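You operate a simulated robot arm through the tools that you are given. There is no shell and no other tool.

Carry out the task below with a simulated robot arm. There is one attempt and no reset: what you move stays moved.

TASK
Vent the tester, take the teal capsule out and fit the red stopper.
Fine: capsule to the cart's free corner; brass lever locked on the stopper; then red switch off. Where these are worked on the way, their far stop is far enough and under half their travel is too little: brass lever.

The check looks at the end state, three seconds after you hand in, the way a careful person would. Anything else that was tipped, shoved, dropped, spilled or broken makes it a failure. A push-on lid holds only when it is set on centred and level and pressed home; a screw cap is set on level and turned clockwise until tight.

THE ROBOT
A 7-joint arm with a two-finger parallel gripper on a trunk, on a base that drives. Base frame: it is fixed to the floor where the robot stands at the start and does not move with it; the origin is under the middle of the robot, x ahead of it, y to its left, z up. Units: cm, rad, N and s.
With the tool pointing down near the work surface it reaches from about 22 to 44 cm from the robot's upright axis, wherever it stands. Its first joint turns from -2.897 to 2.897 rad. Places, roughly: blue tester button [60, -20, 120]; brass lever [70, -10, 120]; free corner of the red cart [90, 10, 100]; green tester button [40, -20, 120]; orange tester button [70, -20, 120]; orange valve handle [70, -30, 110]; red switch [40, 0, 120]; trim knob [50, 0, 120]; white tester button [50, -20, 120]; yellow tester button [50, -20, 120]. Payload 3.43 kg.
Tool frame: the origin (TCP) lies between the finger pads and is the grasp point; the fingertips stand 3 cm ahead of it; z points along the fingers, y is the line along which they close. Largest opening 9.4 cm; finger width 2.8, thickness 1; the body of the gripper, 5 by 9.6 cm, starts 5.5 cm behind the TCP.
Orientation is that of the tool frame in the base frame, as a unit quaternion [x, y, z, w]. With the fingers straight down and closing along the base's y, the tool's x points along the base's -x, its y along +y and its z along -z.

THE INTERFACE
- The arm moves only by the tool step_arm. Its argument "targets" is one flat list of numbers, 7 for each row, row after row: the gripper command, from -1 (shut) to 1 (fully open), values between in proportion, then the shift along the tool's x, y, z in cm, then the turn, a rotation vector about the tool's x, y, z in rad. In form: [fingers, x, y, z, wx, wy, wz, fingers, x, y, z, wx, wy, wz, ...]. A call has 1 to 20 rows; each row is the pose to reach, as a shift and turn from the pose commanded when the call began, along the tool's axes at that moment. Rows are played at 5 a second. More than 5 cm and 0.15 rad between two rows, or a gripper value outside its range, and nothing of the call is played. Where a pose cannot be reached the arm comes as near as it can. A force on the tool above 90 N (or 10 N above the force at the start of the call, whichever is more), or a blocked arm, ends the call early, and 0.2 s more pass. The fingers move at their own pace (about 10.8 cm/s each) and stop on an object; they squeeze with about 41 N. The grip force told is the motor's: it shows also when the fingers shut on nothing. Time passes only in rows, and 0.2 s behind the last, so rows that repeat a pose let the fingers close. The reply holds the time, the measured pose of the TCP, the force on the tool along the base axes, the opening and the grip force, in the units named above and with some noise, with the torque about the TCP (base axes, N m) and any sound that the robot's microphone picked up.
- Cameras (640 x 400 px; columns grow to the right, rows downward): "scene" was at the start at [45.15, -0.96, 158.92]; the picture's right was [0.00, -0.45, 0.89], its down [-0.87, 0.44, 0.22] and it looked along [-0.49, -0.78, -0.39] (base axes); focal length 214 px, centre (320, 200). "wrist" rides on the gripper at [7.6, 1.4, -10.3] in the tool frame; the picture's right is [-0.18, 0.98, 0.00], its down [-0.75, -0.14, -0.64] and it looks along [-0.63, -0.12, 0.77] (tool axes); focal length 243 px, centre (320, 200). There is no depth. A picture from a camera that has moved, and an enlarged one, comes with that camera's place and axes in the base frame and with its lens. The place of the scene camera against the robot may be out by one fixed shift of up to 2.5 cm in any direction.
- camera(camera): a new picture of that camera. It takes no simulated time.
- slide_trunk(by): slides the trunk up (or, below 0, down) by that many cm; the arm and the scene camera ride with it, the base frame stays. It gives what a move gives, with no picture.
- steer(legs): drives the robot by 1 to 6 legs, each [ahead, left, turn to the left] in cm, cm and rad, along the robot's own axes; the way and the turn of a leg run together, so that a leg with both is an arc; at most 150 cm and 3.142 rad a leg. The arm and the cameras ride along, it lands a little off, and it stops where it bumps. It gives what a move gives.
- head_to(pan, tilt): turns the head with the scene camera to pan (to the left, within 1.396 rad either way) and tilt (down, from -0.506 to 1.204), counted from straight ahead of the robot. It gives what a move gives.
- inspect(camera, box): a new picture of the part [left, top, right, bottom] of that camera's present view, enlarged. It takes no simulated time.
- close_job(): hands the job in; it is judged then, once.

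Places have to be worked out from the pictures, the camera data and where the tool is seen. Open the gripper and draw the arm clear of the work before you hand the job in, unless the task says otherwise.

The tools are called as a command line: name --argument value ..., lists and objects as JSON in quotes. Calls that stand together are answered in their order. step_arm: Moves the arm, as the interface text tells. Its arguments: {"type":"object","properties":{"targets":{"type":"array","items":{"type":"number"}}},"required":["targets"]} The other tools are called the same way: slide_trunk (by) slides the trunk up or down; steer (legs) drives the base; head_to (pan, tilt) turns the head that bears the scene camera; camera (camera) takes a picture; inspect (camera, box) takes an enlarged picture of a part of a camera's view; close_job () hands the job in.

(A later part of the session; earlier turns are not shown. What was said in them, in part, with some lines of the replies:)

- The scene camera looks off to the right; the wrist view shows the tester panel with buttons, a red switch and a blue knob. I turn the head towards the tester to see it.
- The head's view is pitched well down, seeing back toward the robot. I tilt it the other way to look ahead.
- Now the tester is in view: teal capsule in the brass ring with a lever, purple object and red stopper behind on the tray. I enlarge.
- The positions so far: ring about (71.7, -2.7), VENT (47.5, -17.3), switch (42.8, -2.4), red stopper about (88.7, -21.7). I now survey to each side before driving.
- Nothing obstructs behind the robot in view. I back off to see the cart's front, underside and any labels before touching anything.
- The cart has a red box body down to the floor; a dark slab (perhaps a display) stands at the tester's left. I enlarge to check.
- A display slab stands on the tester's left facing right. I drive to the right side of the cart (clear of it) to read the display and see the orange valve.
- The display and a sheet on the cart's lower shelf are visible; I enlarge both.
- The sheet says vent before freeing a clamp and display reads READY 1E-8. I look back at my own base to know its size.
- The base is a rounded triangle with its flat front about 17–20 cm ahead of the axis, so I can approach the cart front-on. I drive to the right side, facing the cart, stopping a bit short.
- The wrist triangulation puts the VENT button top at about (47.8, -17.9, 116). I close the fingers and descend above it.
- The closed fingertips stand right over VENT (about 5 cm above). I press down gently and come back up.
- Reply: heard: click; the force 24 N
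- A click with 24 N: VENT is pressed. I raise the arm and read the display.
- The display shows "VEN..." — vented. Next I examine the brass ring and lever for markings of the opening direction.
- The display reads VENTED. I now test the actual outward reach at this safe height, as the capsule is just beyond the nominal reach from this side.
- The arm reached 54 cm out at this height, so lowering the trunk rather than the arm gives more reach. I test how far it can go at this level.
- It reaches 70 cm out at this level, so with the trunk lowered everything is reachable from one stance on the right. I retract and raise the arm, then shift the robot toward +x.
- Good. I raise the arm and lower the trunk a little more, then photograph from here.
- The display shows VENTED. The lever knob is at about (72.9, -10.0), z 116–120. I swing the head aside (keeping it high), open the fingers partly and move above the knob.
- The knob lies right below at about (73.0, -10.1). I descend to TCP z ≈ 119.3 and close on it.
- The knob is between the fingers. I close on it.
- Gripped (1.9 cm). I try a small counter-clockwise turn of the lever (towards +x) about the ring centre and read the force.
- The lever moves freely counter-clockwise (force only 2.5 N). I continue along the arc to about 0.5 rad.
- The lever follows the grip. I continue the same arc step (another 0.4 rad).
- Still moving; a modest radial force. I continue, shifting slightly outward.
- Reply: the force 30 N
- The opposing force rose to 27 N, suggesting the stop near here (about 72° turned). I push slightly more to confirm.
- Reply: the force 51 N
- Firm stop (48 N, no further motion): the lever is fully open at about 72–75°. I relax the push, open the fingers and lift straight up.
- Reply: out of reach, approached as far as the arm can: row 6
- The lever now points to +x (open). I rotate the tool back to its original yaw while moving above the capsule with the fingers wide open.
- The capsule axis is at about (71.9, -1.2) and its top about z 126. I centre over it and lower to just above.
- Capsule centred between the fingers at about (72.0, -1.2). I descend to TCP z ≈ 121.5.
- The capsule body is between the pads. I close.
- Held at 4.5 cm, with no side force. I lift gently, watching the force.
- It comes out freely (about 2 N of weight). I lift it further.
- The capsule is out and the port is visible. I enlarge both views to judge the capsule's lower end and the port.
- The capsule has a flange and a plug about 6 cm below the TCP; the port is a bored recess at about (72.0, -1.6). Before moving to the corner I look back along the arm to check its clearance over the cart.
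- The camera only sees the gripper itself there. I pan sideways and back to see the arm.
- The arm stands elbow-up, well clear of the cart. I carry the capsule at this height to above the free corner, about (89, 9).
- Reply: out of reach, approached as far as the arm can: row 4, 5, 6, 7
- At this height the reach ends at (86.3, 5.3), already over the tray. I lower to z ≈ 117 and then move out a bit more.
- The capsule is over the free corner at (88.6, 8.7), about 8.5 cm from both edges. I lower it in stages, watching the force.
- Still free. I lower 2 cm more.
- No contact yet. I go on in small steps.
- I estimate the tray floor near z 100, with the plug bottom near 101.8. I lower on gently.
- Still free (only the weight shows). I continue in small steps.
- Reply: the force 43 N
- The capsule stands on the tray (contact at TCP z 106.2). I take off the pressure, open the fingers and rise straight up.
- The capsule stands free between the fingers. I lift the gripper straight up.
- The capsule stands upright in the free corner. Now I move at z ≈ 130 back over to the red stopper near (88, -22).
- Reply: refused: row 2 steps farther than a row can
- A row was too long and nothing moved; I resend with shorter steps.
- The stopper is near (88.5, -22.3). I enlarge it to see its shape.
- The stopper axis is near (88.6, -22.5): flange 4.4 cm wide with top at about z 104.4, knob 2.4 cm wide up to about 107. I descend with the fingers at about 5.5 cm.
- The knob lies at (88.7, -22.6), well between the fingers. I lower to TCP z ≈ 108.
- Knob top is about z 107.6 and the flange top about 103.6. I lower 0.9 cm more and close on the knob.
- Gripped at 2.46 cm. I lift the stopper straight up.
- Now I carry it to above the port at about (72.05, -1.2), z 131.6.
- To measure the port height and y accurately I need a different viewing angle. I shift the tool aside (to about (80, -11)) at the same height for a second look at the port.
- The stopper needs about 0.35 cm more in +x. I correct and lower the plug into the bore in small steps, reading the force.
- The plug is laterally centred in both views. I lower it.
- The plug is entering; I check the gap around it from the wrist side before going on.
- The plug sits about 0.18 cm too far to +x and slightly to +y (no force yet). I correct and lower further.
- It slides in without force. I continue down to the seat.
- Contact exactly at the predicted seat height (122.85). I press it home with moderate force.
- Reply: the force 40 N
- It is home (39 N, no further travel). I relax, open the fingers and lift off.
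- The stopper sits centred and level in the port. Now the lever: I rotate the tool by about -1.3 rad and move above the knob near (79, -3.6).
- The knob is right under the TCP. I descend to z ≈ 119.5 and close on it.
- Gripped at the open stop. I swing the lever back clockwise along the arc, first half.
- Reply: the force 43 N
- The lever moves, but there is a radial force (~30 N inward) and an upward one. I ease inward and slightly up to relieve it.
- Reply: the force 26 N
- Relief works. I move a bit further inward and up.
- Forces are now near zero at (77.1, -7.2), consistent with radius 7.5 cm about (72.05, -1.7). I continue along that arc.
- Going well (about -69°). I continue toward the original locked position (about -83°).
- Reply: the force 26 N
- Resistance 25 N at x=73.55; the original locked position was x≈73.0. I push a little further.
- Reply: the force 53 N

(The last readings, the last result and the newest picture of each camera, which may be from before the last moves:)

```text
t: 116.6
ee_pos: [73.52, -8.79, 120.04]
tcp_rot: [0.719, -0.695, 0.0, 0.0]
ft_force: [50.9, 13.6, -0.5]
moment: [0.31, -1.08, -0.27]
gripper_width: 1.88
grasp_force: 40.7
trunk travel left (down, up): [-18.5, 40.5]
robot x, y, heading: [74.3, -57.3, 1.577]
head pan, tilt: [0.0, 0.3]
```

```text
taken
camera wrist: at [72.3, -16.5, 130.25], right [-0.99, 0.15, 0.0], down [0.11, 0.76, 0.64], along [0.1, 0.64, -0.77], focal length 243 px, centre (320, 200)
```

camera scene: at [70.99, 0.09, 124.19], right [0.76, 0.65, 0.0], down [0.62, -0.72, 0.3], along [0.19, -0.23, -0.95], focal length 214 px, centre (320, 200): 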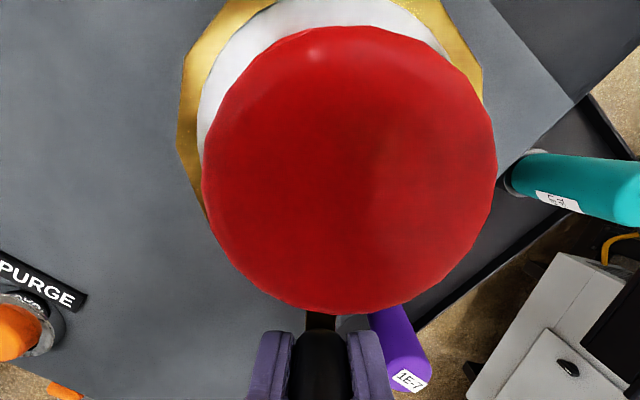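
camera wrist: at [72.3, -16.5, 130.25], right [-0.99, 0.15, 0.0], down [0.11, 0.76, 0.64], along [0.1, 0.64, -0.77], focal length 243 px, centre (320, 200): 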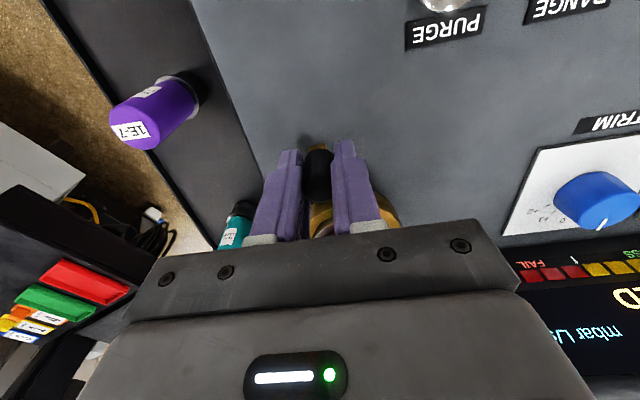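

A firm stop at 51 N. I relax, release the knob, lift, and compare the lever angle with the original view.

step_arm --targets '[-1, 0, -0.4, 0, 0, 0, 0, -1, 0, -0.75, 0, 0, 0, 0, -0.6, 0, -0.75, 0, 0, 0, 0, -0.1, 0, -0.75, 0, 0, 0, 0, 0.1, 0, -0.75, 0, 0, 0, 0]'

step_arm --targets '[0.1, 0, 0, -4, 0, 0, 0, 0.1, 0, 0, -8, 0, 0, 0, 0.1, 0, 0, -12, 0, 0, 0, 0.1, 0, 0, -15, 0, 0, 0, 0.1, 0, 0, -15, 0, 0, 0]'

camera --camera "wrist"

camera --camera "scene"

```text
t: 117.8
ee_pos: [72.71, -9.04, 120.13]
tcp_rot: [0.721, -0.693, -0.001, 0.001]
ft_force: [-0.8, -0.3, -0.2]
moment: [0.02, 0.0, -0.02]
gripper_width: 5.14
grasp_force: 0.1
trunk travel left (down, up): [-18.5, 40.5]
robot x, y, heading: [74.52, -57.52, 1.58]
head pan, tilt: [0.0, 0.3]
```

```text
t: 119.0
ee_pos: [72.88, -9.23, 135.2]
tcp_rot: [0.721, -0.693, 0.0, 0.0]
ft_force: [0.9, -0.7, -0.1]
moment: [-0.01, -0.02, 0.0]
gripper_width: 5.16
grasp_force: 0.0
trunk travel left (down, up): [-18.5, 40.5]
robot x, y, heading: [74.63, -57.29, 1.58]
head pan, tilt: [0.0, 0.3]
```

```text
taken
camera wrist: at [71.89, -16.88, 145.35], right [-0.99, 0.14, 0.0], down [0.11, 0.76, 0.64], along [0.09, 0.64, -0.77], focal length 243 px, centre (320, 200)
```

wrist: 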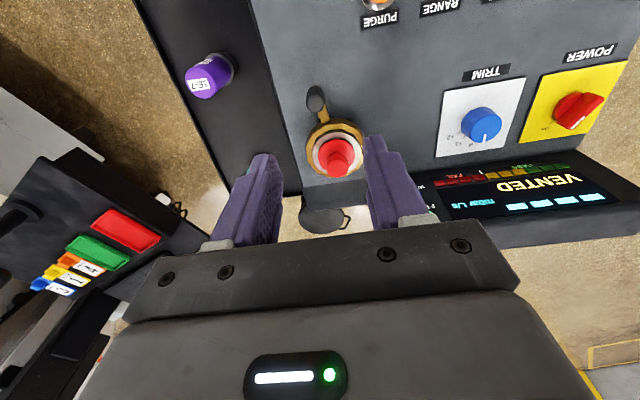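

```text
taken
camera scene: at [72.08, 0.3, 139.75], right [1.0, 0.04, 0.0], down [0.04, -0.95, 0.3], along [0.01, -0.3, -0.96], focal length 214 px, centre (320, 200)
```

scene: 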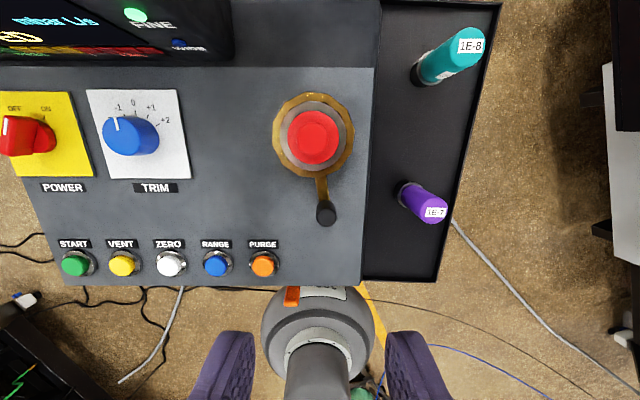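

By the scene view the lever is at about -79°, the same as its original locked angle (-77 to -78°), at a firm stop. Now I go to the red switch: move over to about (46, -9), z 138 to look at it.

step_arm --targets '[-1, -0.2, 4.5, -1, 0, 0, 0, -1, -0.4, 9, -2, 0, 0, 0, -1, -0.6, 13.5, -2.8, 0, 0, 0, -1, -0.8, 18, -2.8, 0, 0, 0, -1, -1, 22.5, -2.8, 0, 0, 0, -1, -1.1, 26.9, -2.8, 0, 0, 0, -1, -1.1, 26.9, -2.8, 0, 0, 0]'

camera --camera "wrist"

camera --camera "scene"

```text
t: 120.6
ee_pos: [46.13, -9.04, 137.97]
tcp_rot: [0.721, -0.693, 0.0, 0.0]
ft_force: [-0.5, -0.1, 0.0]
moment: [0.03, 0.0, 0.01]
gripper_width: 0.03
grasp_force: 32.9
trunk travel left (down, up): [-18.5, 40.5]
robot x, y, heading: [74.11, -57.09, 1.584]
head pan, tilt: [0.0, 0.3]
```

```text
taken
camera wrist: at [45.07, -16.77, 148.19], right [-0.99, 0.14, 0.0], down [0.11, 0.76, 0.64], along [0.09, 0.64, -0.77], focal length 243 px, centre (320, 200)
```

wrist: 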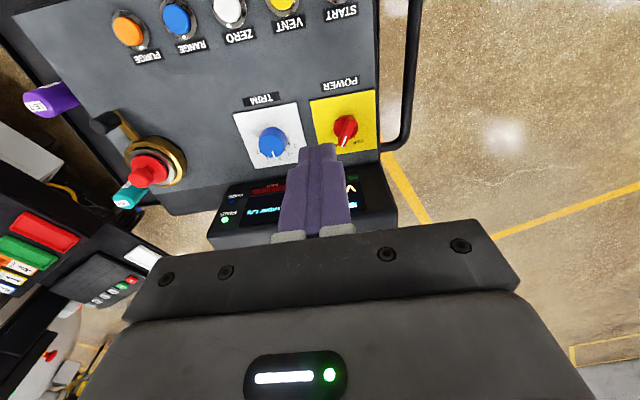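

```text
taken
camera scene: at [45.27, 0.41, 142.59], right [1.0, 0.04, 0.0], down [0.04, -0.95, 0.3], along [0.01, -0.3, -0.96], focal length 214 px, centre (320, 200)
```

scene: 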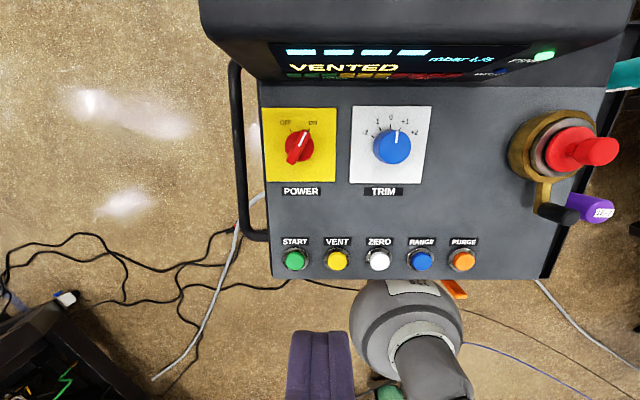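

I enlarge the switch in both views.

inspect --camera "scene" --box '[255, 100, 345, 190]'

inspect --camera "wrist" --box '[290, 80, 400, 170]'

inspect --camera "scene" --box '[200, 0, 620, 110]'

```text
4.44 times, centred on (300, 145) of scene
camera zoom: at [45.27, 0.41, 142.59], right [1.0, 0.04, 0.0], down [0.04, -0.95, 0.3], along [0.01, -0.3, -0.96], focal length 953 px, centre (409, 444)
```

zoom: 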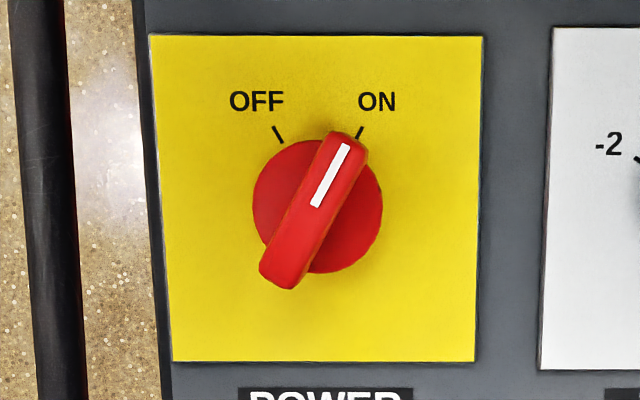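

```text
4.44 times, centred on (345, 125) of wrist
camera zoom: at [45.07, -16.77, 148.19], right [-0.99, 0.14, 0.0], down [0.11, 0.76, 0.64], along [0.09, 0.64, -0.77], focal length 1078 px, centre (209, 533)
```

zoom: 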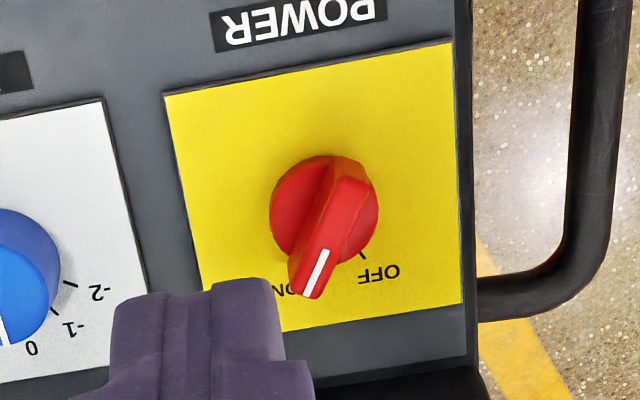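

```text
1.52 times, centred on (410, 55) of scene
camera zoom: at [45.27, 0.41, 142.59], right [1.0, 0.04, 0.0], down [0.04, -0.95, 0.3], along [0.01, -0.3, -0.96], focal length 327 px, centre (183, 421)
```

zoom: 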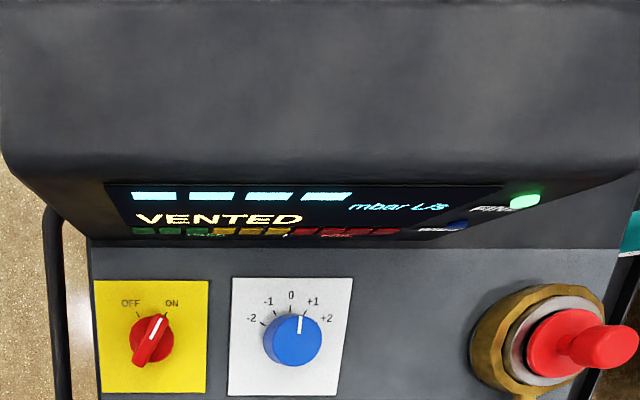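

The bar points to ON (pointer about 68° in base terms); OFF is about 58° counter-clockwise. The display slab top is about z 125.5 with its face at y ≈ 3.7. I move over the switch at about (43.5, -2.5), turning the tool 0.42 rad so the fingers close across the bar.

step_arm --targets '[-0.2, -1.7, 0.6, 1, 0, 0, 0.11, -0.1, -3.4, 1.2, 2.5, 0, 0, 0.21, 0, -5, 1.8, 4, 0, 0, 0.32, 0, -6.6, 2.34, 5, 0, 0, 0.42, 0, -6.6, 2.34, 5, 0, 0, 0.42]'

camera --camera "wrist"

camera --camera "scene"

```text
t: 121.8
ee_pos: [43.39, -2.55, 132.97]
tcp_rot: [-0.561, 0.828, 0.0, 0.0]
ft_force: [-0.1, -0.5, -0.3]
moment: [-0.01, -0.02, 0.01]
gripper_width: 4.71
grasp_force: 0.0
trunk travel left (down, up): [-18.5, 40.5]
robot x, y, heading: [74.27, -57.46, 1.582]
head pan, tilt: [0.0, 0.3]
```

```text
taken
camera wrist: at [39.24, -9.12, 143.1], right [-0.84, 0.54, 0.0], down [0.41, 0.65, 0.64], along [0.34, 0.54, -0.77], focal length 243 px, centre (320, 200)
```

wrist: 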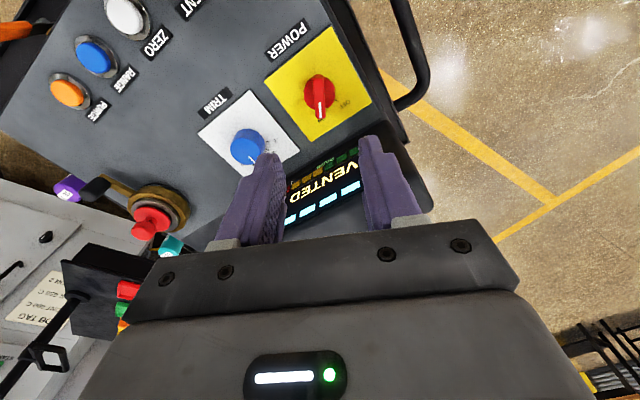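

```text
taken
camera scene: at [45.86, 6.35, 137.5], right [0.93, -0.37, 0.0], down [-0.35, -0.89, 0.3], along [-0.11, -0.27, -0.96], focal length 214 px, centre (320, 200)
```

scene: 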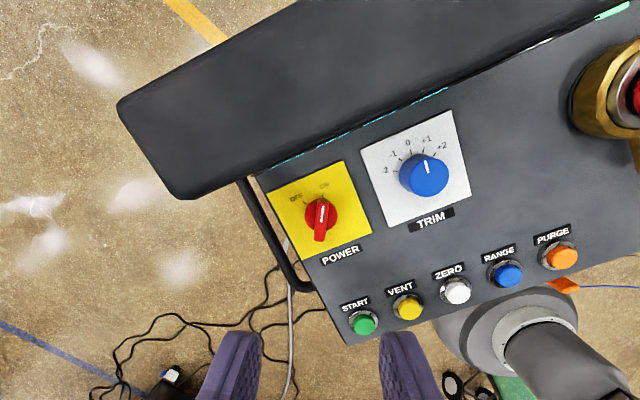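

inspect --camera "wrist" --box '[260, 50, 380, 140]'

inspect --camera "scene" --box '[260, 150, 380, 270]'

```text
4.44 times, centred on (320, 95) of wrist
camera zoom: at [39.24, -9.12, 143.1], right [-0.84, 0.54, 0.0], down [0.41, 0.65, 0.64], along [0.34, 0.54, -0.77], focal length 1078 px, centre (320, 667)
```

zoom: 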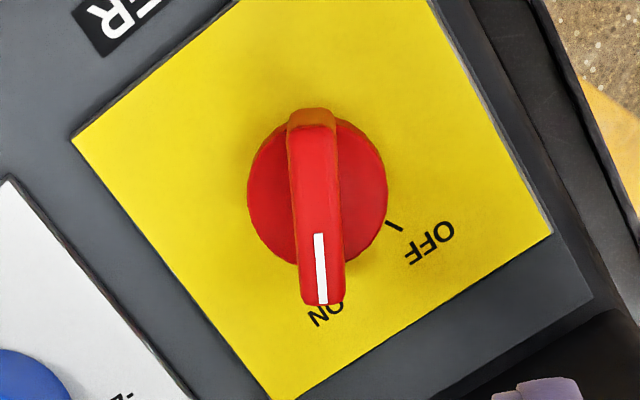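

```text
3.33 times, centred on (320, 210) of scene
camera zoom: at [45.86, 6.35, 137.5], right [0.93, -0.37, 0.0], down [-0.35, -0.89, 0.3], along [-0.11, -0.27, -0.96], focal length 715 px, centre (320, 167)
```

zoom: 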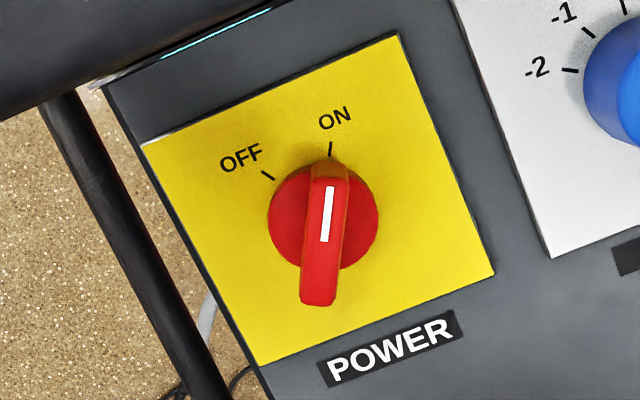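

The bar is centred under the TCP, needing about 0.1 rad more turn. I apply that and descend to TCP z ≈ 119.6 over the bar (top ≈ 117.7).

step_arm --targets '[0, -0.05, -0.1, 4, 0, 0, 0.1, 0, -0.05, -0.1, 8, 0, 0, 0.1, 0, -0.05, -0.1, 11, 0, 0, 0.1, 0, -0.05, -0.1, 12.5, 0, 0, 0.1, 0, -0.05, -0.1, 13.3, 0, 0, 0.1]'

camera --camera "wrist"

camera --camera "scene"

```text
t: 122.8
ee_pos: [43.37, -2.32, 122.57]
tcp_rot: [-0.522, 0.853, 0.021, 0.005]
ft_force: [0.8, -3.8, 26.3]
moment: [2.1, -1.89, -0.32]
gripper_width: 4.72
grasp_force: 0.1
trunk travel left (down, up): [-18.5, 40.5]
robot x, y, heading: [74.47, -57.81, 1.585]
head pan, tilt: [0.0, 0.3]
stopped in row 4: the force on the tool passed its limit at 101 N (the readings are from after the stop); the commanded pose is now the measured one
```

```text
taken
camera wrist: at [38.84, -8.96, 132.56], right [-0.79, 0.61, 0.04], down [0.48, 0.58, 0.66], along [0.38, 0.54, -0.75], focal length 243 px, centre (320, 200)
```

wrist: 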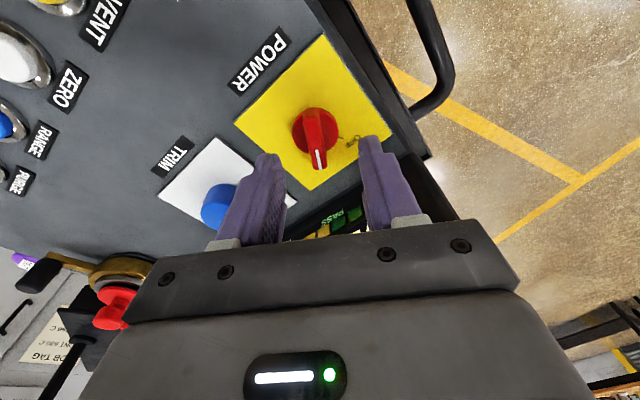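

```text
taken
camera scene: at [46.79, 5.98, 127.42], right [0.89, -0.46, -0.02], down [-0.44, -0.86, 0.27], along [-0.13, -0.23, -0.96], focal length 214 px, centre (320, 200)
```

scene: 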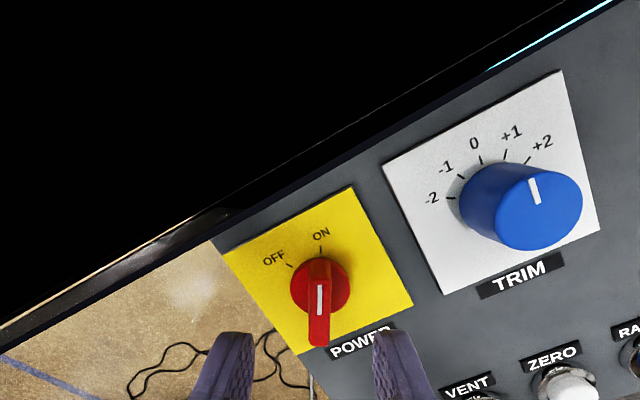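

The gripper body struck the display housing (its top is higher than I judged). I raise straight up at once.

step_arm --targets '[0, 0, 0, -1, 0, 0, 0, 0, 0, 0, -4, 0, 0, 0, 0, 0, 0, -8, 0, 0, 0, 0, 0, 0, -12, 0, 0, 0]'

camera --camera "wrist"

camera --camera "scene"

```text
t: 123.8
ee_pos: [43.48, -2.29, 134.03]
tcp_rot: [-0.522, 0.853, 0.016, 0.004]
ft_force: [0.8, 0.5, -0.2]
moment: [-0.02, -0.02, -0.02]
gripper_width: 4.71
grasp_force: 0.0
trunk travel left (down, up): [-18.5, 40.5]
robot x, y, heading: [74.38, -57.13, 1.587]
head pan, tilt: [0.0, 0.3]
```

```text
taken
camera wrist: at [38.88, -8.87, 144.04], right [-0.79, 0.61, 0.03], down [0.48, 0.59, 0.66], along [0.39, 0.53, -0.75], focal length 243 px, centre (320, 200)
```

wrist: 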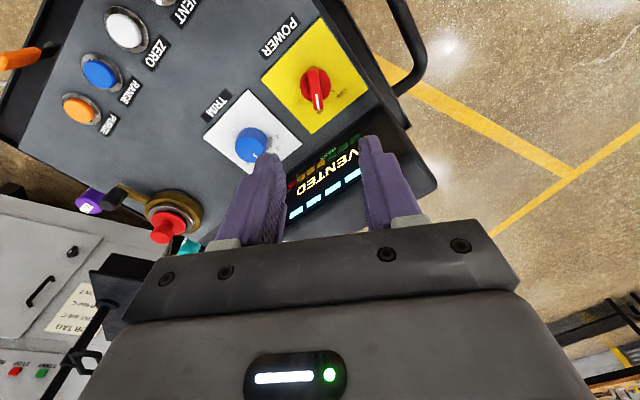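

```text
taken
camera scene: at [46.73, 6.07, 138.77], right [0.89, -0.46, -0.02], down [-0.43, -0.86, 0.27], along [-0.14, -0.23, -0.96], focal length 214 px, centre (320, 200)
```

scene: 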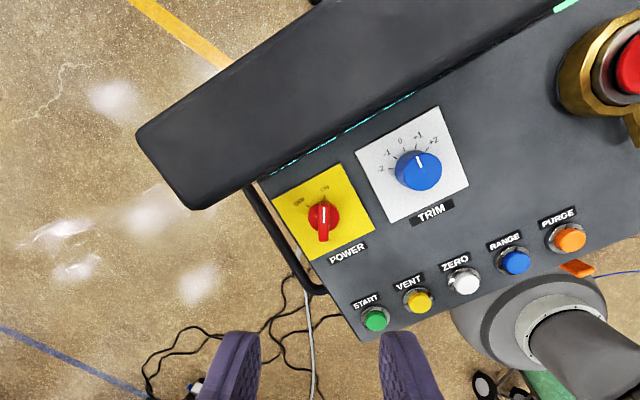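

The reaction moment shows it was the camera head (about 10 cm ahead of the tool) that touched the display's top edge; the display still reads VENTED and nothing looks displaced. I swing the head aside and high, and level the tool again.

head_to --pan -1.39 --tilt 0

step_arm --targets '[0, 0, 0, 0, 0.012, 0.012, 0, 0, 0, 0, 0, 0.023, 0.0235, 0, 0, 0, 0, 0, 0.023, 0.0235, 0]'

camera --camera "wrist"

inspect --camera "wrist" --box '[250, 40, 380, 140]'

```text
t: 125.3
ee_pos: [43.58, -2.49, 134.13]
tcp_rot: [-0.521, 0.853, 0.016, 0.005]
ft_force: [-0.5, 0.4, 0.1]
moment: [-0.02, -0.05, -0.01]
gripper_width: 4.7
grasp_force: 0.1
trunk travel left (down, up): [-18.5, 40.5]
robot x, y, heading: [74.4, -57.25, 1.584]
head pan, tilt: [-1.389, 0.0]
```

```text
t: 126.1
ee_pos: [43.63, -2.49, 134.11]
tcp_rot: [-0.521, 0.853, 0.008, 0.002]
ft_force: [0.4, 0.1, -0.4]
moment: [0.04, -0.01, 0.03]
gripper_width: 4.7
grasp_force: 0.1
trunk travel left (down, up): [-18.5, 40.5]
robot x, y, heading: [74.14, -57.16, 1.582]
head pan, tilt: [-1.389, 0.0]
```

```text
taken
camera wrist: at [38.89, -8.85, 144.16], right [-0.79, 0.61, 0.01], down [0.47, 0.6, 0.65], along [0.39, 0.52, -0.76], focal length 243 px, centre (320, 200)
```

wrist: 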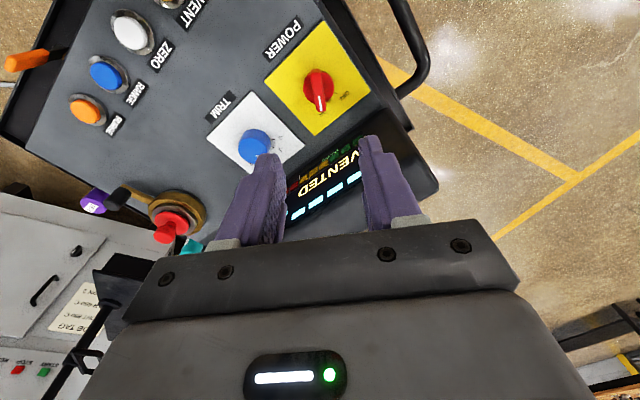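

```text
4.00 times, centred on (315, 90) of wrist
camera zoom: at [38.89, -8.85, 144.16], right [-0.79, 0.61, 0.01], down [0.47, 0.6, 0.65], along [0.39, 0.52, -0.76], focal length 970 px, centre (340, 640)
```

zoom: 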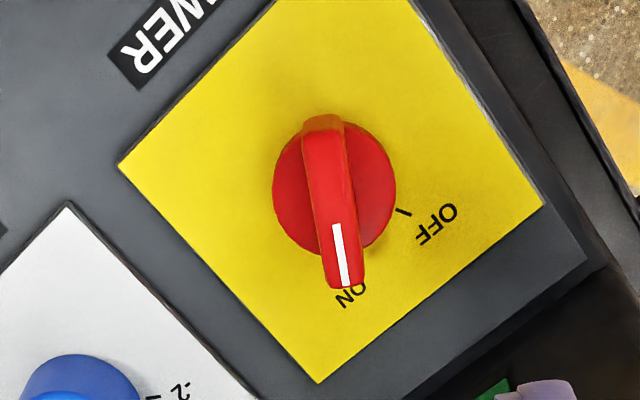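

The alignment with the bar is within about 2°. I finish levelling and centre on the bar, descending in stages.

step_arm --targets '[0, 0.05, -0.1, 2, 0.012, 0.012, 0, 0, 0.08, -0.17, 5, 0.012, 0.012, 0.02, 0, 0.08, -0.17, 8, 0.012, 0.012, 0.02, 0, 0.08, -0.17, 8, 0.012, 0.012, 0.02]'

camera --camera "wrist"

camera --camera "scene"

```text
t: 127.1
ee_pos: [43.55, -2.62, 126.18]
tcp_rot: [-0.513, 0.858, -0.007, -0.002]
ft_force: [0.3, 0.6, -0.2]
moment: [0.03, 0.02, -0.03]
gripper_width: 4.72
grasp_force: 0.0
trunk travel left (down, up): [-18.5, 40.5]
robot x, y, heading: [73.97, -57.43, 1.584]
head pan, tilt: [-1.389, 0.0]
```

```text
taken
camera wrist: at [38.71, -8.56, 136.31], right [-0.78, 0.63, -0.01], down [0.48, 0.61, 0.64], along [0.41, 0.49, -0.77], focal length 243 px, centre (320, 200)
```

wrist: 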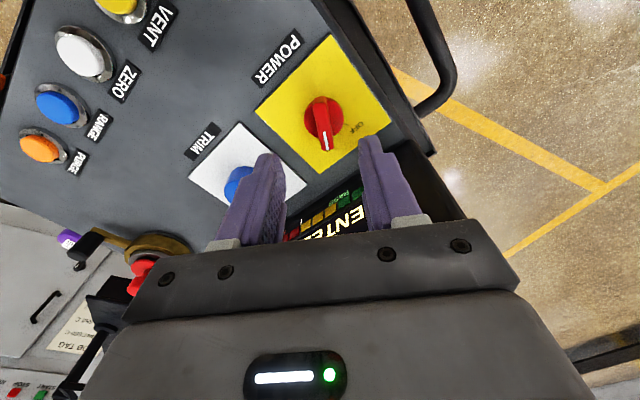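

```text
taken
camera scene: at [55.99, 4.27, 138.33], right [0.15, -0.07, 0.99], down [-0.47, -0.88, 0.01], along [0.87, -0.47, -0.17], focal length 214 px, centre (320, 200)
```

scene: 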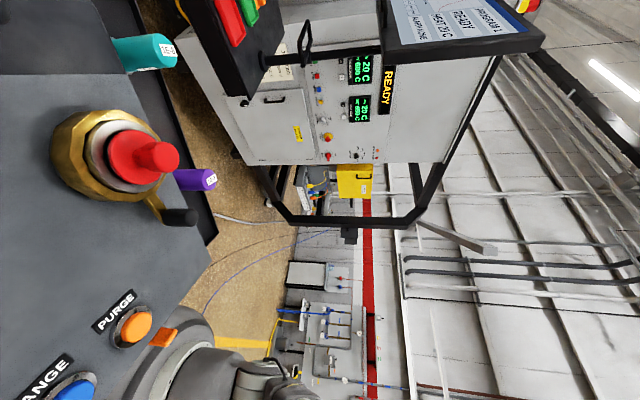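

The fingers straddle the bar with margin. I continue down to TCP z ≈ 119.6, checking force.

step_arm --targets '[0, 0, 0.05, 2, -0.01, -0.01, 0, 0, 0, 0.1, 4, -0.011, -0.011, 0, 0, 0, 0.1, 5.5, -0.011, -0.011, 0, 0, 0, 0.1, 6.3, -0.011, -0.011, 0]'

inspect --camera "wrist" --box '[200, 90, 440, 240]'

```text
t: 128.1
ee_pos: [43.62, -2.69, 119.8]
tcp_rot: [-0.512, 0.859, 0.0, 0.0]
ft_force: [0.3, -0.5, -0.1]
moment: [0.02, -0.01, 0.01]
gripper_width: 4.72
grasp_force: 0.1
trunk travel left (down, up): [-18.5, 40.5]
robot x, y, heading: [74.43, -57.07, 1.581]
head pan, tilt: [-1.389, 0.0]
```

```text
2.67 times, centred on (320, 165) of wrist
camera zoom: at [38.69, -8.76, 129.96], right [-0.78, 0.63, 0.0], down [0.48, 0.6, 0.64], along [0.4, 0.5, -0.77], focal length 647 px, centre (320, 293)
```

zoom: 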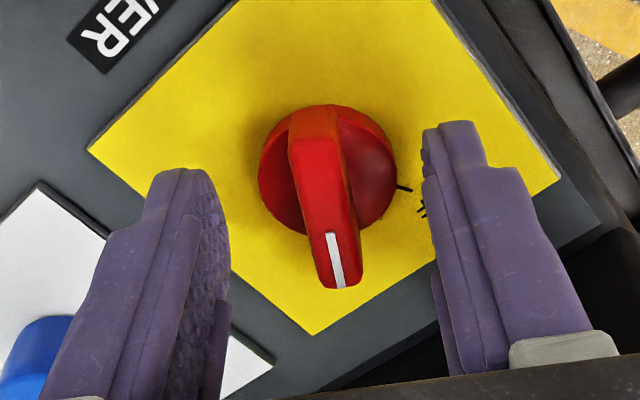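

Well centred and no contact. I lower 0.6 cm more and close on the bar.

step_arm --targets '[0, -0.2, 0.05, 0.3, 0, 0, 0, 0, -0.2, 0.08, 0.6, 0, 0, 0, -0.4, -0.2, 0.08, 0.6, 0, 0, 0, -1, -0.2, 0.08, 0.6, 0, 0, 0, -1, -0.2, 0.08, 0.6, 0, 0, 0]'

inspect --camera "wrist" --box '[200, 90, 440, 240]'

```text
t: 129.3
ee_pos: [43.49, -2.45, 119.1]
tcp_rot: [-0.513, 0.859, 0.0, 0.0]
ft_force: [-1.5, 1.3, 2.6]
moment: [0.1, 0.02, 0.02]
gripper_width: 3.37
grasp_force: 40.5
trunk travel left (down, up): [-18.5, 40.5]
robot x, y, heading: [74.48, -57.6, 1.584]
head pan, tilt: [-1.389, 0.0]
```

```text
2.67 times, centred on (320, 165) of wrist
camera zoom: at [38.67, -8.54, 129.41], right [-0.78, 0.63, 0.0], down [0.48, 0.6, 0.64], along [0.4, 0.5, -0.77], focal length 647 px, centre (320, 293)
```

zoom: 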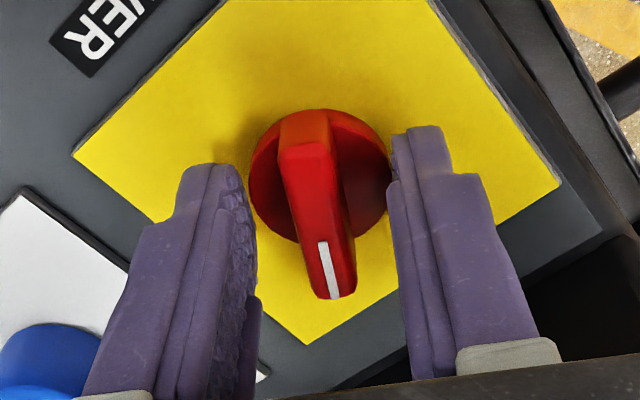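

The fingers closed on the disc (3.4 cm), so I am too low. I reopen, rise 1 cm and close again on the bar.

step_arm --targets '[-0.2, 0, 0, 0, 0, 0, 0, 0, 0, 0, 0, 0, 0, 0, 0, 0, 0, -0.5, 0, 0, 0, 0, 0, 0, -1, 0, 0, 0, -0.4, 0, 0, -1, 0, 0, 0, -1, 0, 0, -1, 0, 0, 0, -1, 0, 0, -1, 0, 0, 0, -1, 0, 0, -1, 0, 0, 0]'

inspect --camera "wrist" --box '[200, 90, 440, 240]'

```text
t: 131.1
ee_pos: [43.62, -2.4, 120.11]
tcp_rot: [-0.512, 0.859, -0.001, 0.0]
ft_force: [0.4, -0.1, -0.1]
moment: [-0.09, 0.03, 0.36]
gripper_width: 1.06
grasp_force: 41.2
trunk travel left (down, up): [-18.5, 40.5]
robot x, y, heading: [74.0, -57.14, 1.583]
head pan, tilt: [-1.389, 0.0]
```

```text
2.67 times, centred on (320, 165) of wrist
camera zoom: at [38.68, -8.51, 130.33], right [-0.78, 0.63, 0.0], down [0.48, 0.6, 0.64], along [0.4, 0.5, -0.77], focal length 647 px, centre (320, 293)
```

zoom: 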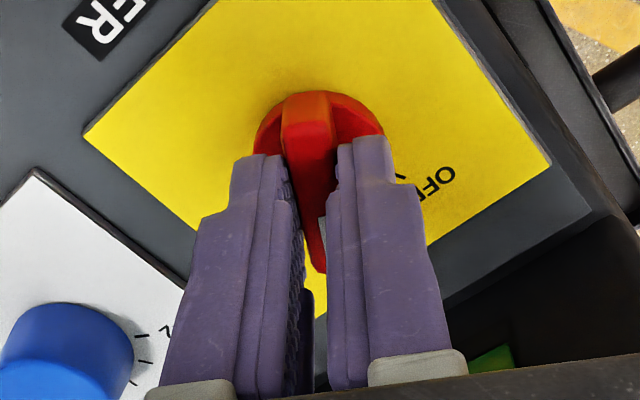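

The bar is gripped (1.06 cm). The switch axis lies about 0.55 cm towards the tool's +x, so I rotate counter-clockwise about it in steps.

step_arm --targets '[-1, 0.005, 0.077, 0, 0, 0, -0.14, -1, 0.021, 0.152, 0, 0, 0, -0.28, -1, 0.048, 0.224, 0, 0, 0, -0.42, -1, 0.084, 0.292, 0, 0, 0, -0.56, -1, 0.129, 0.354, 0, 0, 0, -0.7, -1, 0.129, 0.354, 0, 0, 0, -0.7]'

camera --camera "wrist"

```text
t: 132.5
ee_pos: [43.52, -2.42, 120.11]
tcp_rot: [0.776, -0.631, 0.0, 0.001]
ft_force: [20.2, -8.1, 0.4]
moment: [0.8, -0.39, -0.01]
gripper_width: 1.08
grasp_force: 41.0
trunk travel left (down, up): [-18.5, 40.5]
robot x, y, heading: [74.1, -57.14, 1.579]
head pan, tilt: [-1.389, 0.0]
```

```text
taken
camera wrist: at [43.7, -10.2, 130.34], right [-1.0, -0.02, 0.0], down [-0.02, 0.77, 0.64], along [-0.01, 0.64, -0.77], focal length 243 px, centre (320, 200)
```

wrist: 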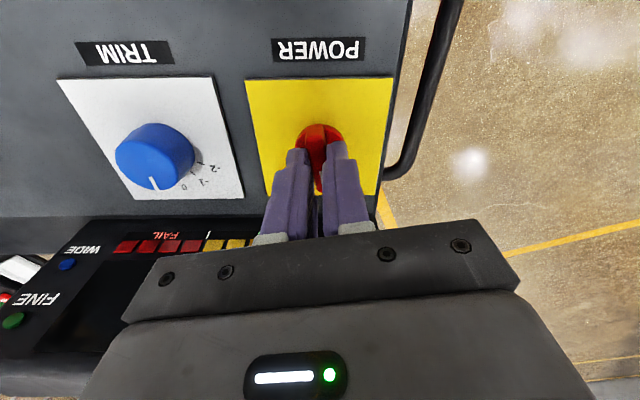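

The FINE LED has gone dark, so power seems to switch off already. There is some side force, so I ease it and complete the turn to the OFF stop.

step_arm --targets '[-1, 0.1, -0.25, 0, 0, 0, 0, -1, 0.12, -0.22, 0, 0, 0, -0.12, -1, 0.15, -0.18, 0, 0, 0, -0.24, -1, 0.17, -0.15, 0, 0, 0, -0.32, -1, 0.17, -0.15, 0, 0, 0, -0.32]'

camera --camera "wrist"

```text
t: 133.7
ee_pos: [43.58, -2.45, 120.13]
tcp_rot: [0.867, -0.499, -0.001, 0.0]
ft_force: [12.9, 0.7, 0.5]
moment: [0.03, -0.42, 0.04]
gripper_width: 1.11
grasp_force: 40.8
trunk travel left (down, up): [-18.5, 40.5]
robot x, y, heading: [74.25, -57.39, 1.582]
head pan, tilt: [-1.389, 0.0]
```

```text
taken
camera wrist: at [46.17, -9.77, 130.33], right [-0.94, -0.34, 0.0], down [-0.26, 0.72, 0.64], along [-0.22, 0.6, -0.77], focal length 243 px, centre (320, 200)
```

wrist: 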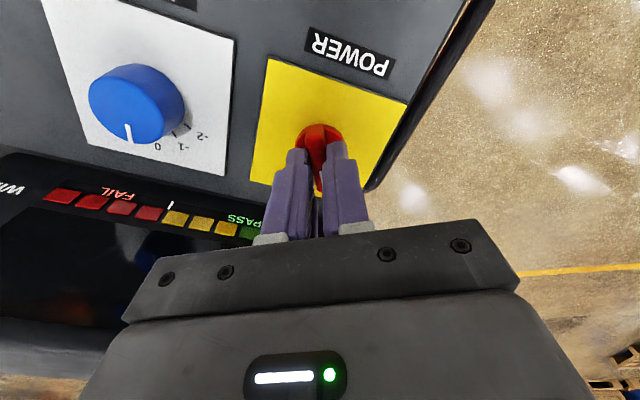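

The display is dark: the tester is off. I turn slightly further to feel for the stop.

step_arm --targets '[-1, 0.02, -0.1, 0, 0, 0, -0.06, -1, 0.03, -0.1, 0, 0, 0, -0.12, -1, 0.03, -0.1, 0, 0, 0, -0.12]'

inspect --camera "wrist" --box '[200, 60, 440, 240]'

```text
t: 134.5
ee_pos: [43.71, -2.43, 120.07]
tcp_rot: [0.895, -0.446, -0.001, 0.001]
ft_force: [8.5, 1.5, 0.7]
moment: [0.28, -0.3, -1.31]
gripper_width: 1.25
grasp_force: 41.0
trunk travel left (down, up): [-18.5, 40.5]
robot x, y, heading: [74.46, -57.4, 1.584]
head pan, tilt: [-1.389, 0.0]
```

```text
2.22 times, centred on (320, 150) of wrist
camera zoom: at [47.03, -9.41, 130.35], right [-0.9, -0.44, 0.0], down [-0.34, 0.69, 0.64], along [-0.29, 0.57, -0.77], focal length 539 px, centre (320, 311)
```

zoom: 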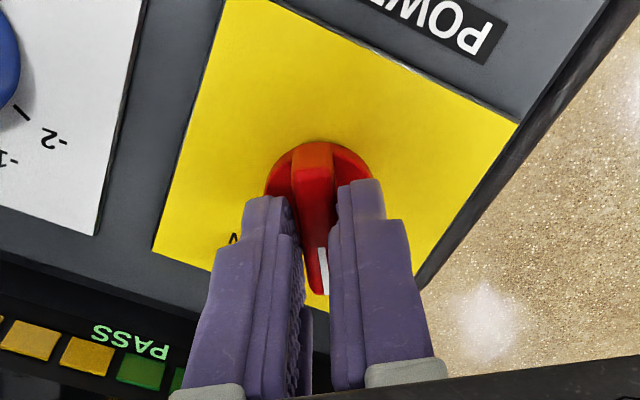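

The torque of 1.3 N·m shows the OFF stop. I relax, open and lift off.

step_arm --targets '[-1, 0, 0, 0, 0, 0, 0.08, -0.6, 0, 0, 0, 0, 0, 0.08, 0, 0, 0, 0, 0, 0, 0.08, 0, 0, 0, 0, 0, 0, 0.08, 0, 0, 0, -3, 0, 0, 0.08, 0, 0, 0, -7, 0, 0, 0.08, 0, 0, 0, -12, 0, 0, 0.08, 0, 0.5, 0, -16, 0, 0, 0.08]'

head_to --pan 0 --tilt 0.2

camera --camera "scene"

camera --camera "wrist"

```text
t: 136.3
ee_pos: [44.59, -4.72, 135.97]
tcp_rot: [0.877, -0.481, -0.002, -0.001]
ft_force: [0.8, -1.7, 0.5]
moment: [0.16, 0.12, -0.01]
gripper_width: 4.66
grasp_force: 0.1
out of reach, approached as far as the arm can: row 8
trunk travel left (down, up): [-18.5, 40.5]
robot x, y, heading: [74.16, -57.0, 1.58]
head pan, tilt: [-1.389, 0.0]
```

```text
t: 137.9
ee_pos: [44.25, -4.11, 135.74]
tcp_rot: [0.877, -0.481, 0.0, 0.0]
ft_force: [0.4, 0.0, -0.2]
moment: [0.01, -0.01, -0.04]
gripper_width: 4.72
grasp_force: 0.0
trunk travel left (down, up): [-18.5, 40.5]
robot x, y, heading: [73.86, -57.58, 1.586]
head pan, tilt: [0.0, 0.201]
```

```text
taken
camera scene: at [38.81, 4.82, 140.37], right [0.84, 0.54, 0.0], down [0.53, -0.83, 0.2], along [0.11, -0.17, -0.98], focal length 214 px, centre (320, 200)
```

scene: 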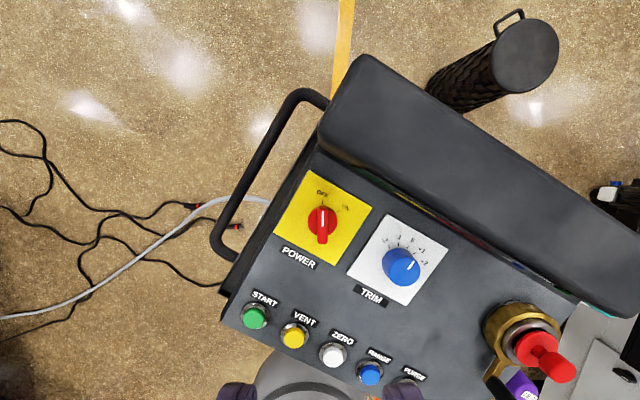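

```text
taken
camera wrist: at [47.19, -11.39, 145.95], right [-0.93, -0.37, 0.0], down [-0.29, 0.71, 0.64], along [-0.24, 0.6, -0.77], focal length 243 px, centre (320, 200)
```

wrist: 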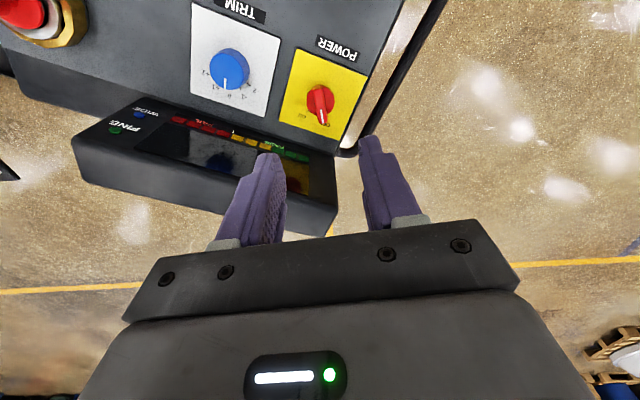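

The switch points to OFF and the display is dark. I check the trim knob and the lever/stopper closely.

inspect --camera "scene" --box '[270, 160, 450, 310]'

inspect --camera "wrist" --box '[170, 0, 380, 160]'

inspect --camera "scene" --box '[460, 280, 600, 400]'

```text
2.67 times, centred on (360, 235) of scene
camera zoom: at [38.81, 4.82, 140.37], right [0.84, 0.54, 0.0], down [0.53, -0.83, 0.2], along [0.11, -0.17, -0.98], focal length 572 px, centre (213, 107)
```

zoom: 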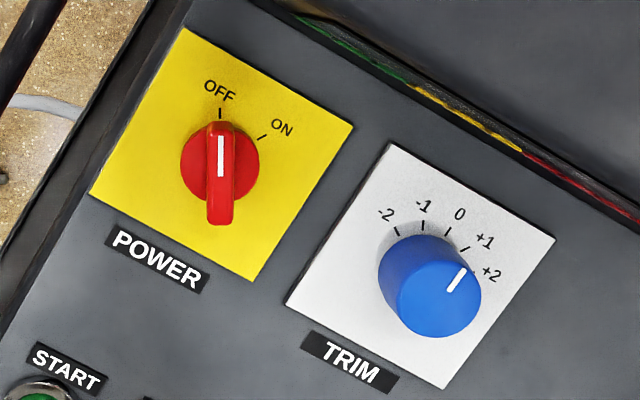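

```text
2.50 times, centred on (275, 80) of wrist
camera zoom: at [47.19, -11.39, 145.95], right [-0.93, -0.37, 0.0], down [-0.29, 0.71, 0.64], along [-0.24, 0.6, -0.77], focal length 606 px, centre (432, 500)
```

zoom: 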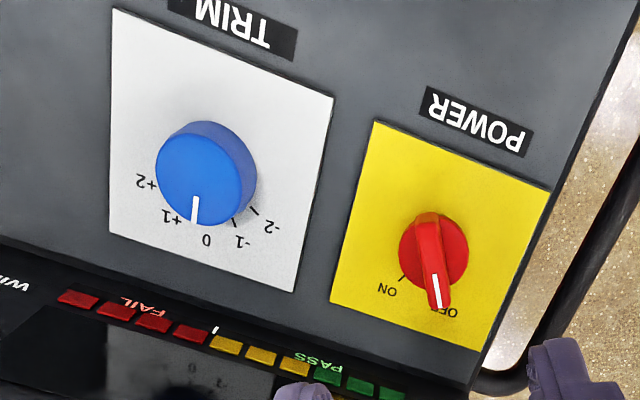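

```text
3.33 times, centred on (530, 340) of scene
camera zoom: at [38.81, 4.82, 140.37], right [0.84, 0.54, 0.0], down [0.53, -0.83, 0.2], along [0.11, -0.17, -0.98], focal length 715 px, centre (-380, -267)
```

zoom: 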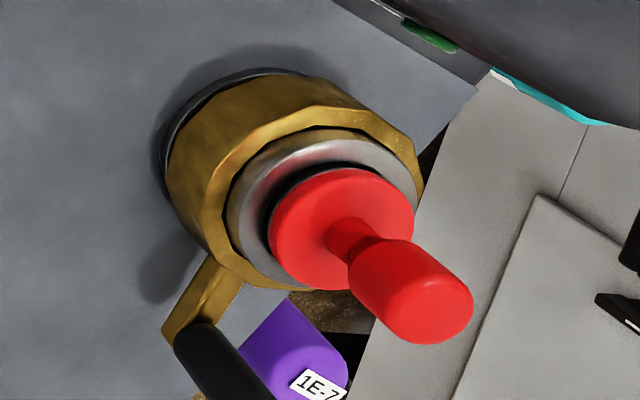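

The switch is right at OFF and trim at 0. I move back a bit with the original yaw to take side views of the stopper and lever.

step_arm --targets '[-0.5, 2, -1, 0, 0, 0, 0.13, -1, 4, -2, 0, 0, 0, 0.26, -1, 6, -3, 0, 0, 0, 0.39, -1, 8, -4, 0, 0, 0, 0.52, -1, 8, -4, 0, 0, 0, 0.52]'

head_to --pan -0.9 --tilt 0

camera --camera "scene"

```text
t: 139.1
ee_pos: [51.88, -8.81, 135.69]
tcp_rot: [0.723, -0.691, 0.0, 0.0]
ft_force: [-0.3, 0.1, 0.4]
moment: [-0.04, 0.02, 0.0]
gripper_width: 0.0
grasp_force: 33.1
trunk travel left (down, up): [-18.5, 40.5]
robot x, y, heading: [73.99, -57.48, 1.585]
head pan, tilt: [0.0, 0.201]
```

```text
t: 140.3
ee_pos: [51.84, -8.64, 135.72]
tcp_rot: [0.724, -0.69, -0.001, 0.0]
ft_force: [0.5, -0.1, -0.4]
moment: [-0.02, 0.02, -0.01]
gripper_width: 0.02
grasp_force: 33.1
trunk travel left (down, up): [-18.5, 40.5]
robot x, y, heading: [74.04, -57.52, 1.584]
head pan, tilt: [-0.901, 0.0]
```

```text
taken
camera scene: at [57.8, 3.8, 144.05], right [0.62, 0.03, 0.78], down [0.05, -1.0, 0.0], along [0.78, 0.04, -0.62], focal length 214 px, centre (320, 200)
```

scene: 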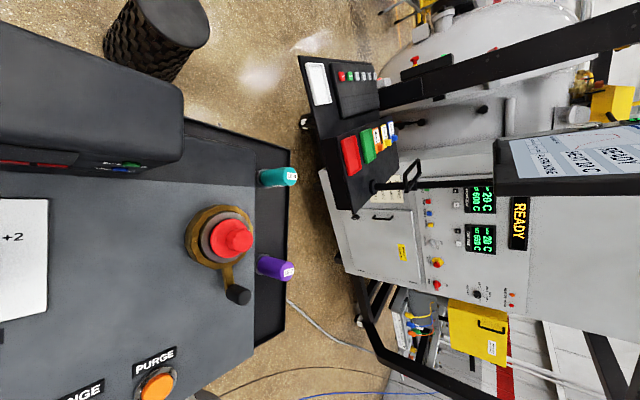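

inspect --camera "scene" --box '[170, 150, 310, 320]'

inspect --camera "scene" --box '[180, 195, 260, 310]'

```text
2.35 times, centred on (240, 235) of scene
camera zoom: at [57.8, 3.8, 144.05], right [0.62, 0.03, 0.78], down [0.05, -1.0, 0.0], along [0.78, 0.04, -0.62], focal length 505 px, centre (508, 118)
```

zoom: 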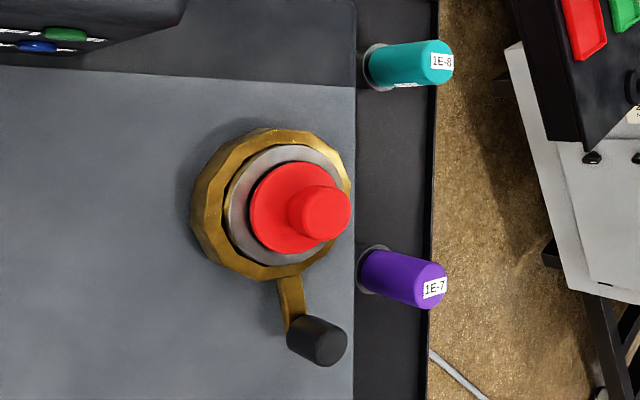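

```text
3.48 times, centred on (220, 252) of scene
camera zoom: at [57.8, 3.8, 144.05], right [0.62, 0.03, 0.78], down [0.05, -1.0, 0.0], along [0.78, 0.04, -0.62], focal length 746 px, centre (668, 17)
```

zoom: 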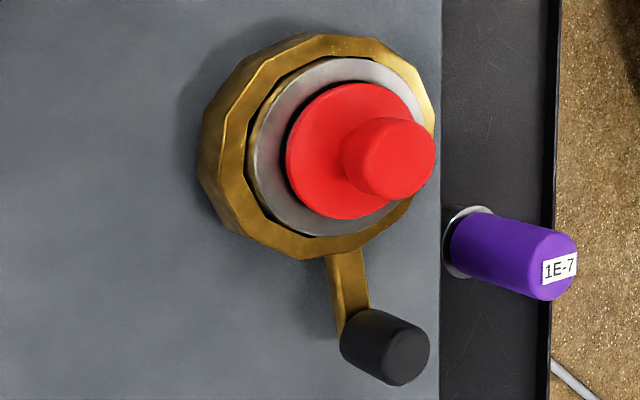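

The stopper sits level and centred, the lever is back at its locked stop, the capsule and the purple reference stand upright. I raise the trunk, open the gripper and back the robot away from the cart.

slide_trunk --by 25

step_arm --targets '[0, 2, 0, 0, 0, 0, 0, 1, 4, 0, 0, 0, 0, 0, 1, 7, 0, 0, 0, 0, 0]'

steer --legs '[[-25, 0, 0]]'

head_to --pan 0 --tilt -0.4

camera --camera "scene"

camera --camera "wrist"

```text
t: 142.8
ee_pos: [51.79, -8.72, 160.76]
tcp_rot: [0.723, -0.69, -0.001, 0.0]
ft_force: [-0.9, -0.1, 0.1]
moment: [0.0, -0.01, -0.04]
gripper_width: 0.01
grasp_force: 33.2
trunk travel left (down, up): [-43.5, 15.5]
robot x, y, heading: [74.24, -57.45, 1.586]
head pan, tilt: [-0.901, 0.0]
```

```text
t: 143.6
ee_pos: [52.37, -16.01, 160.89]
tcp_rot: [0.724, -0.69, 0.0, -0.001]
ft_force: [-0.3, -0.8, 0.3]
moment: [0.01, 0.0, 0.04]
gripper_width: 9.39
grasp_force: 0.0
trunk travel left (down, up): [-43.5, 15.5]
robot x, y, heading: [74.0, -57.32, 1.586]
head pan, tilt: [-0.901, 0.0]
```

```text
t: 145.5
ee_pos: [52.64, -40.78, 160.84]
tcp_rot: [0.723, -0.691, 0.0, -0.001]
ft_force: [1.2, 0.0, -0.6]
moment: [0.01, 0.0, -0.04]
gripper_width: 9.41
grasp_force: 0.1
trunk travel left (down, up): [-43.5, 15.5]
robot x, y, heading: [74.47, -82.36, 1.58]
head pan, tilt: [-0.901, 0.0]
```

```text
t: 146.7
ee_pos: [52.61, -40.73, 160.74]
tcp_rot: [0.723, -0.691, 0.0, 0.0]
ft_force: [0.4, -0.2, 0.6]
moment: [-0.03, -0.03, -0.02]
gripper_width: 9.42
grasp_force: 0.0
trunk travel left (down, up): [-43.5, 15.5]
robot x, y, heading: [74.7, -82.22, 1.586]
head pan, tilt: [0.0, -0.4]
```

```text
taken
camera scene: at [51.37, -25.27, 167.38], right [1.0, 0.05, 0.0], down [0.04, -0.92, -0.39], along [-0.02, 0.39, -0.92], focal length 214 px, centre (320, 200)
```

scene: 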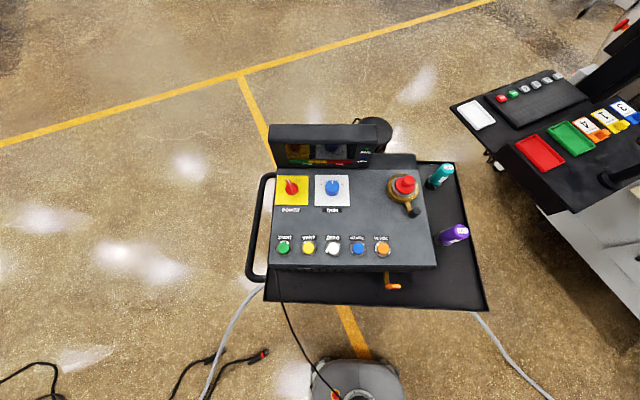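

```text
taken
camera wrist: at [51.52, -48.52, 170.96], right [-0.99, 0.14, 0.0], down [0.11, 0.76, 0.64], along [0.09, 0.64, -0.77], focal length 243 px, centre (320, 200)
```

wrist: 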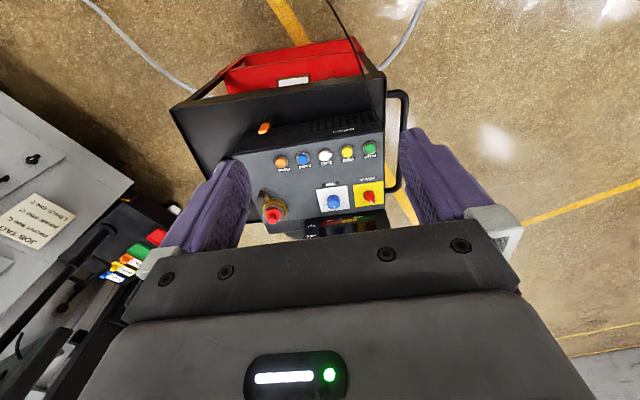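

I make a last enlarged check of the lever, stopper, capsules and the orange valve handle.

inspect --camera "scene" --box '[360, 150, 480, 300]'

inspect --camera "scene" --box '[260, 120, 420, 220]'

```text
2.67 times, centred on (420, 225) of scene
camera zoom: at [51.37, -25.27, 167.38], right [1.0, 0.05, 0.0], down [0.04, -0.92, -0.39], along [-0.02, 0.39, -0.92], focal length 572 px, centre (53, 133)
```

zoom: 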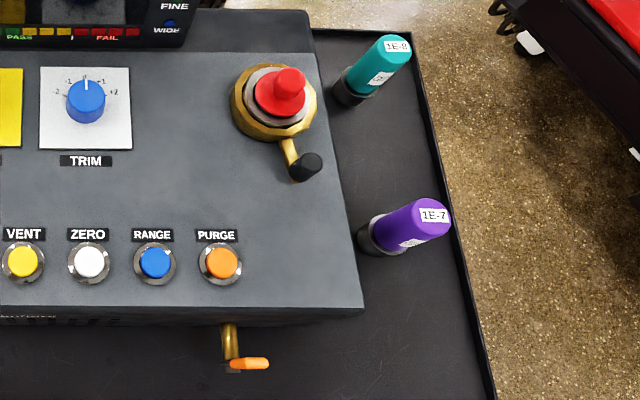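

```text
4.00 times, centred on (340, 170) of scene
camera zoom: at [51.37, -25.27, 167.38], right [1.0, 0.05, 0.0], down [0.04, -0.92, -0.39], along [-0.02, 0.39, -0.92], focal length 858 px, centre (240, 320)
```

zoom: 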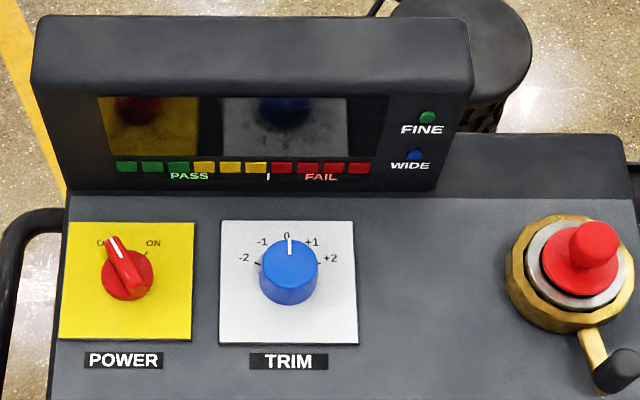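

Lever, stopper, capsule, switch and valve handle all look right: lever at its original locked angle, display dark, gripper open and clear of the cart. I hand in.

close_job

```text
The job is handed in.
```

The job is handed in. The tester is vented, the teal capsule is out and the red stopper is fitted.

- **Vent:** I pressed VENT and heard the click. The display read VENTED before I touched the lever.
- **Capsule:** It stands upright in the cart's free corner, about 8.5 cm from both edges.
- **Stopper:** It went into the port without side force and I pressed it home with about 40 N. It looks centred and level.
- **Brass lever:** I opened it to its far stop to free the capsule. It is now back against its stop on the stopper, at the same angle it had when it held the capsule.
- **Red switch:** It is turned to the OFF stop and the display is dark.
- **Robot:** The gripper is open, and the arm is raised and backed off about 25 cm from where it worked.

Three things did not go cleanly:

- **Display knock:** The camera head bumped the top edge of the display housing at about 101 N. The screen still read VENTED afterwards, and I saw no damage or movement.
- **Stopper contact:** While I swung the lever back, the camera head appears to have pressed on the stopper's knob with up to about 30 N. I eased off, and later views still show the stopper centred and level.
- **Cart shift:** My measurements suggest the whole cart moved a little under 1 cm, most likely when I pushed the lever hard against its open stop. I did not correct this.
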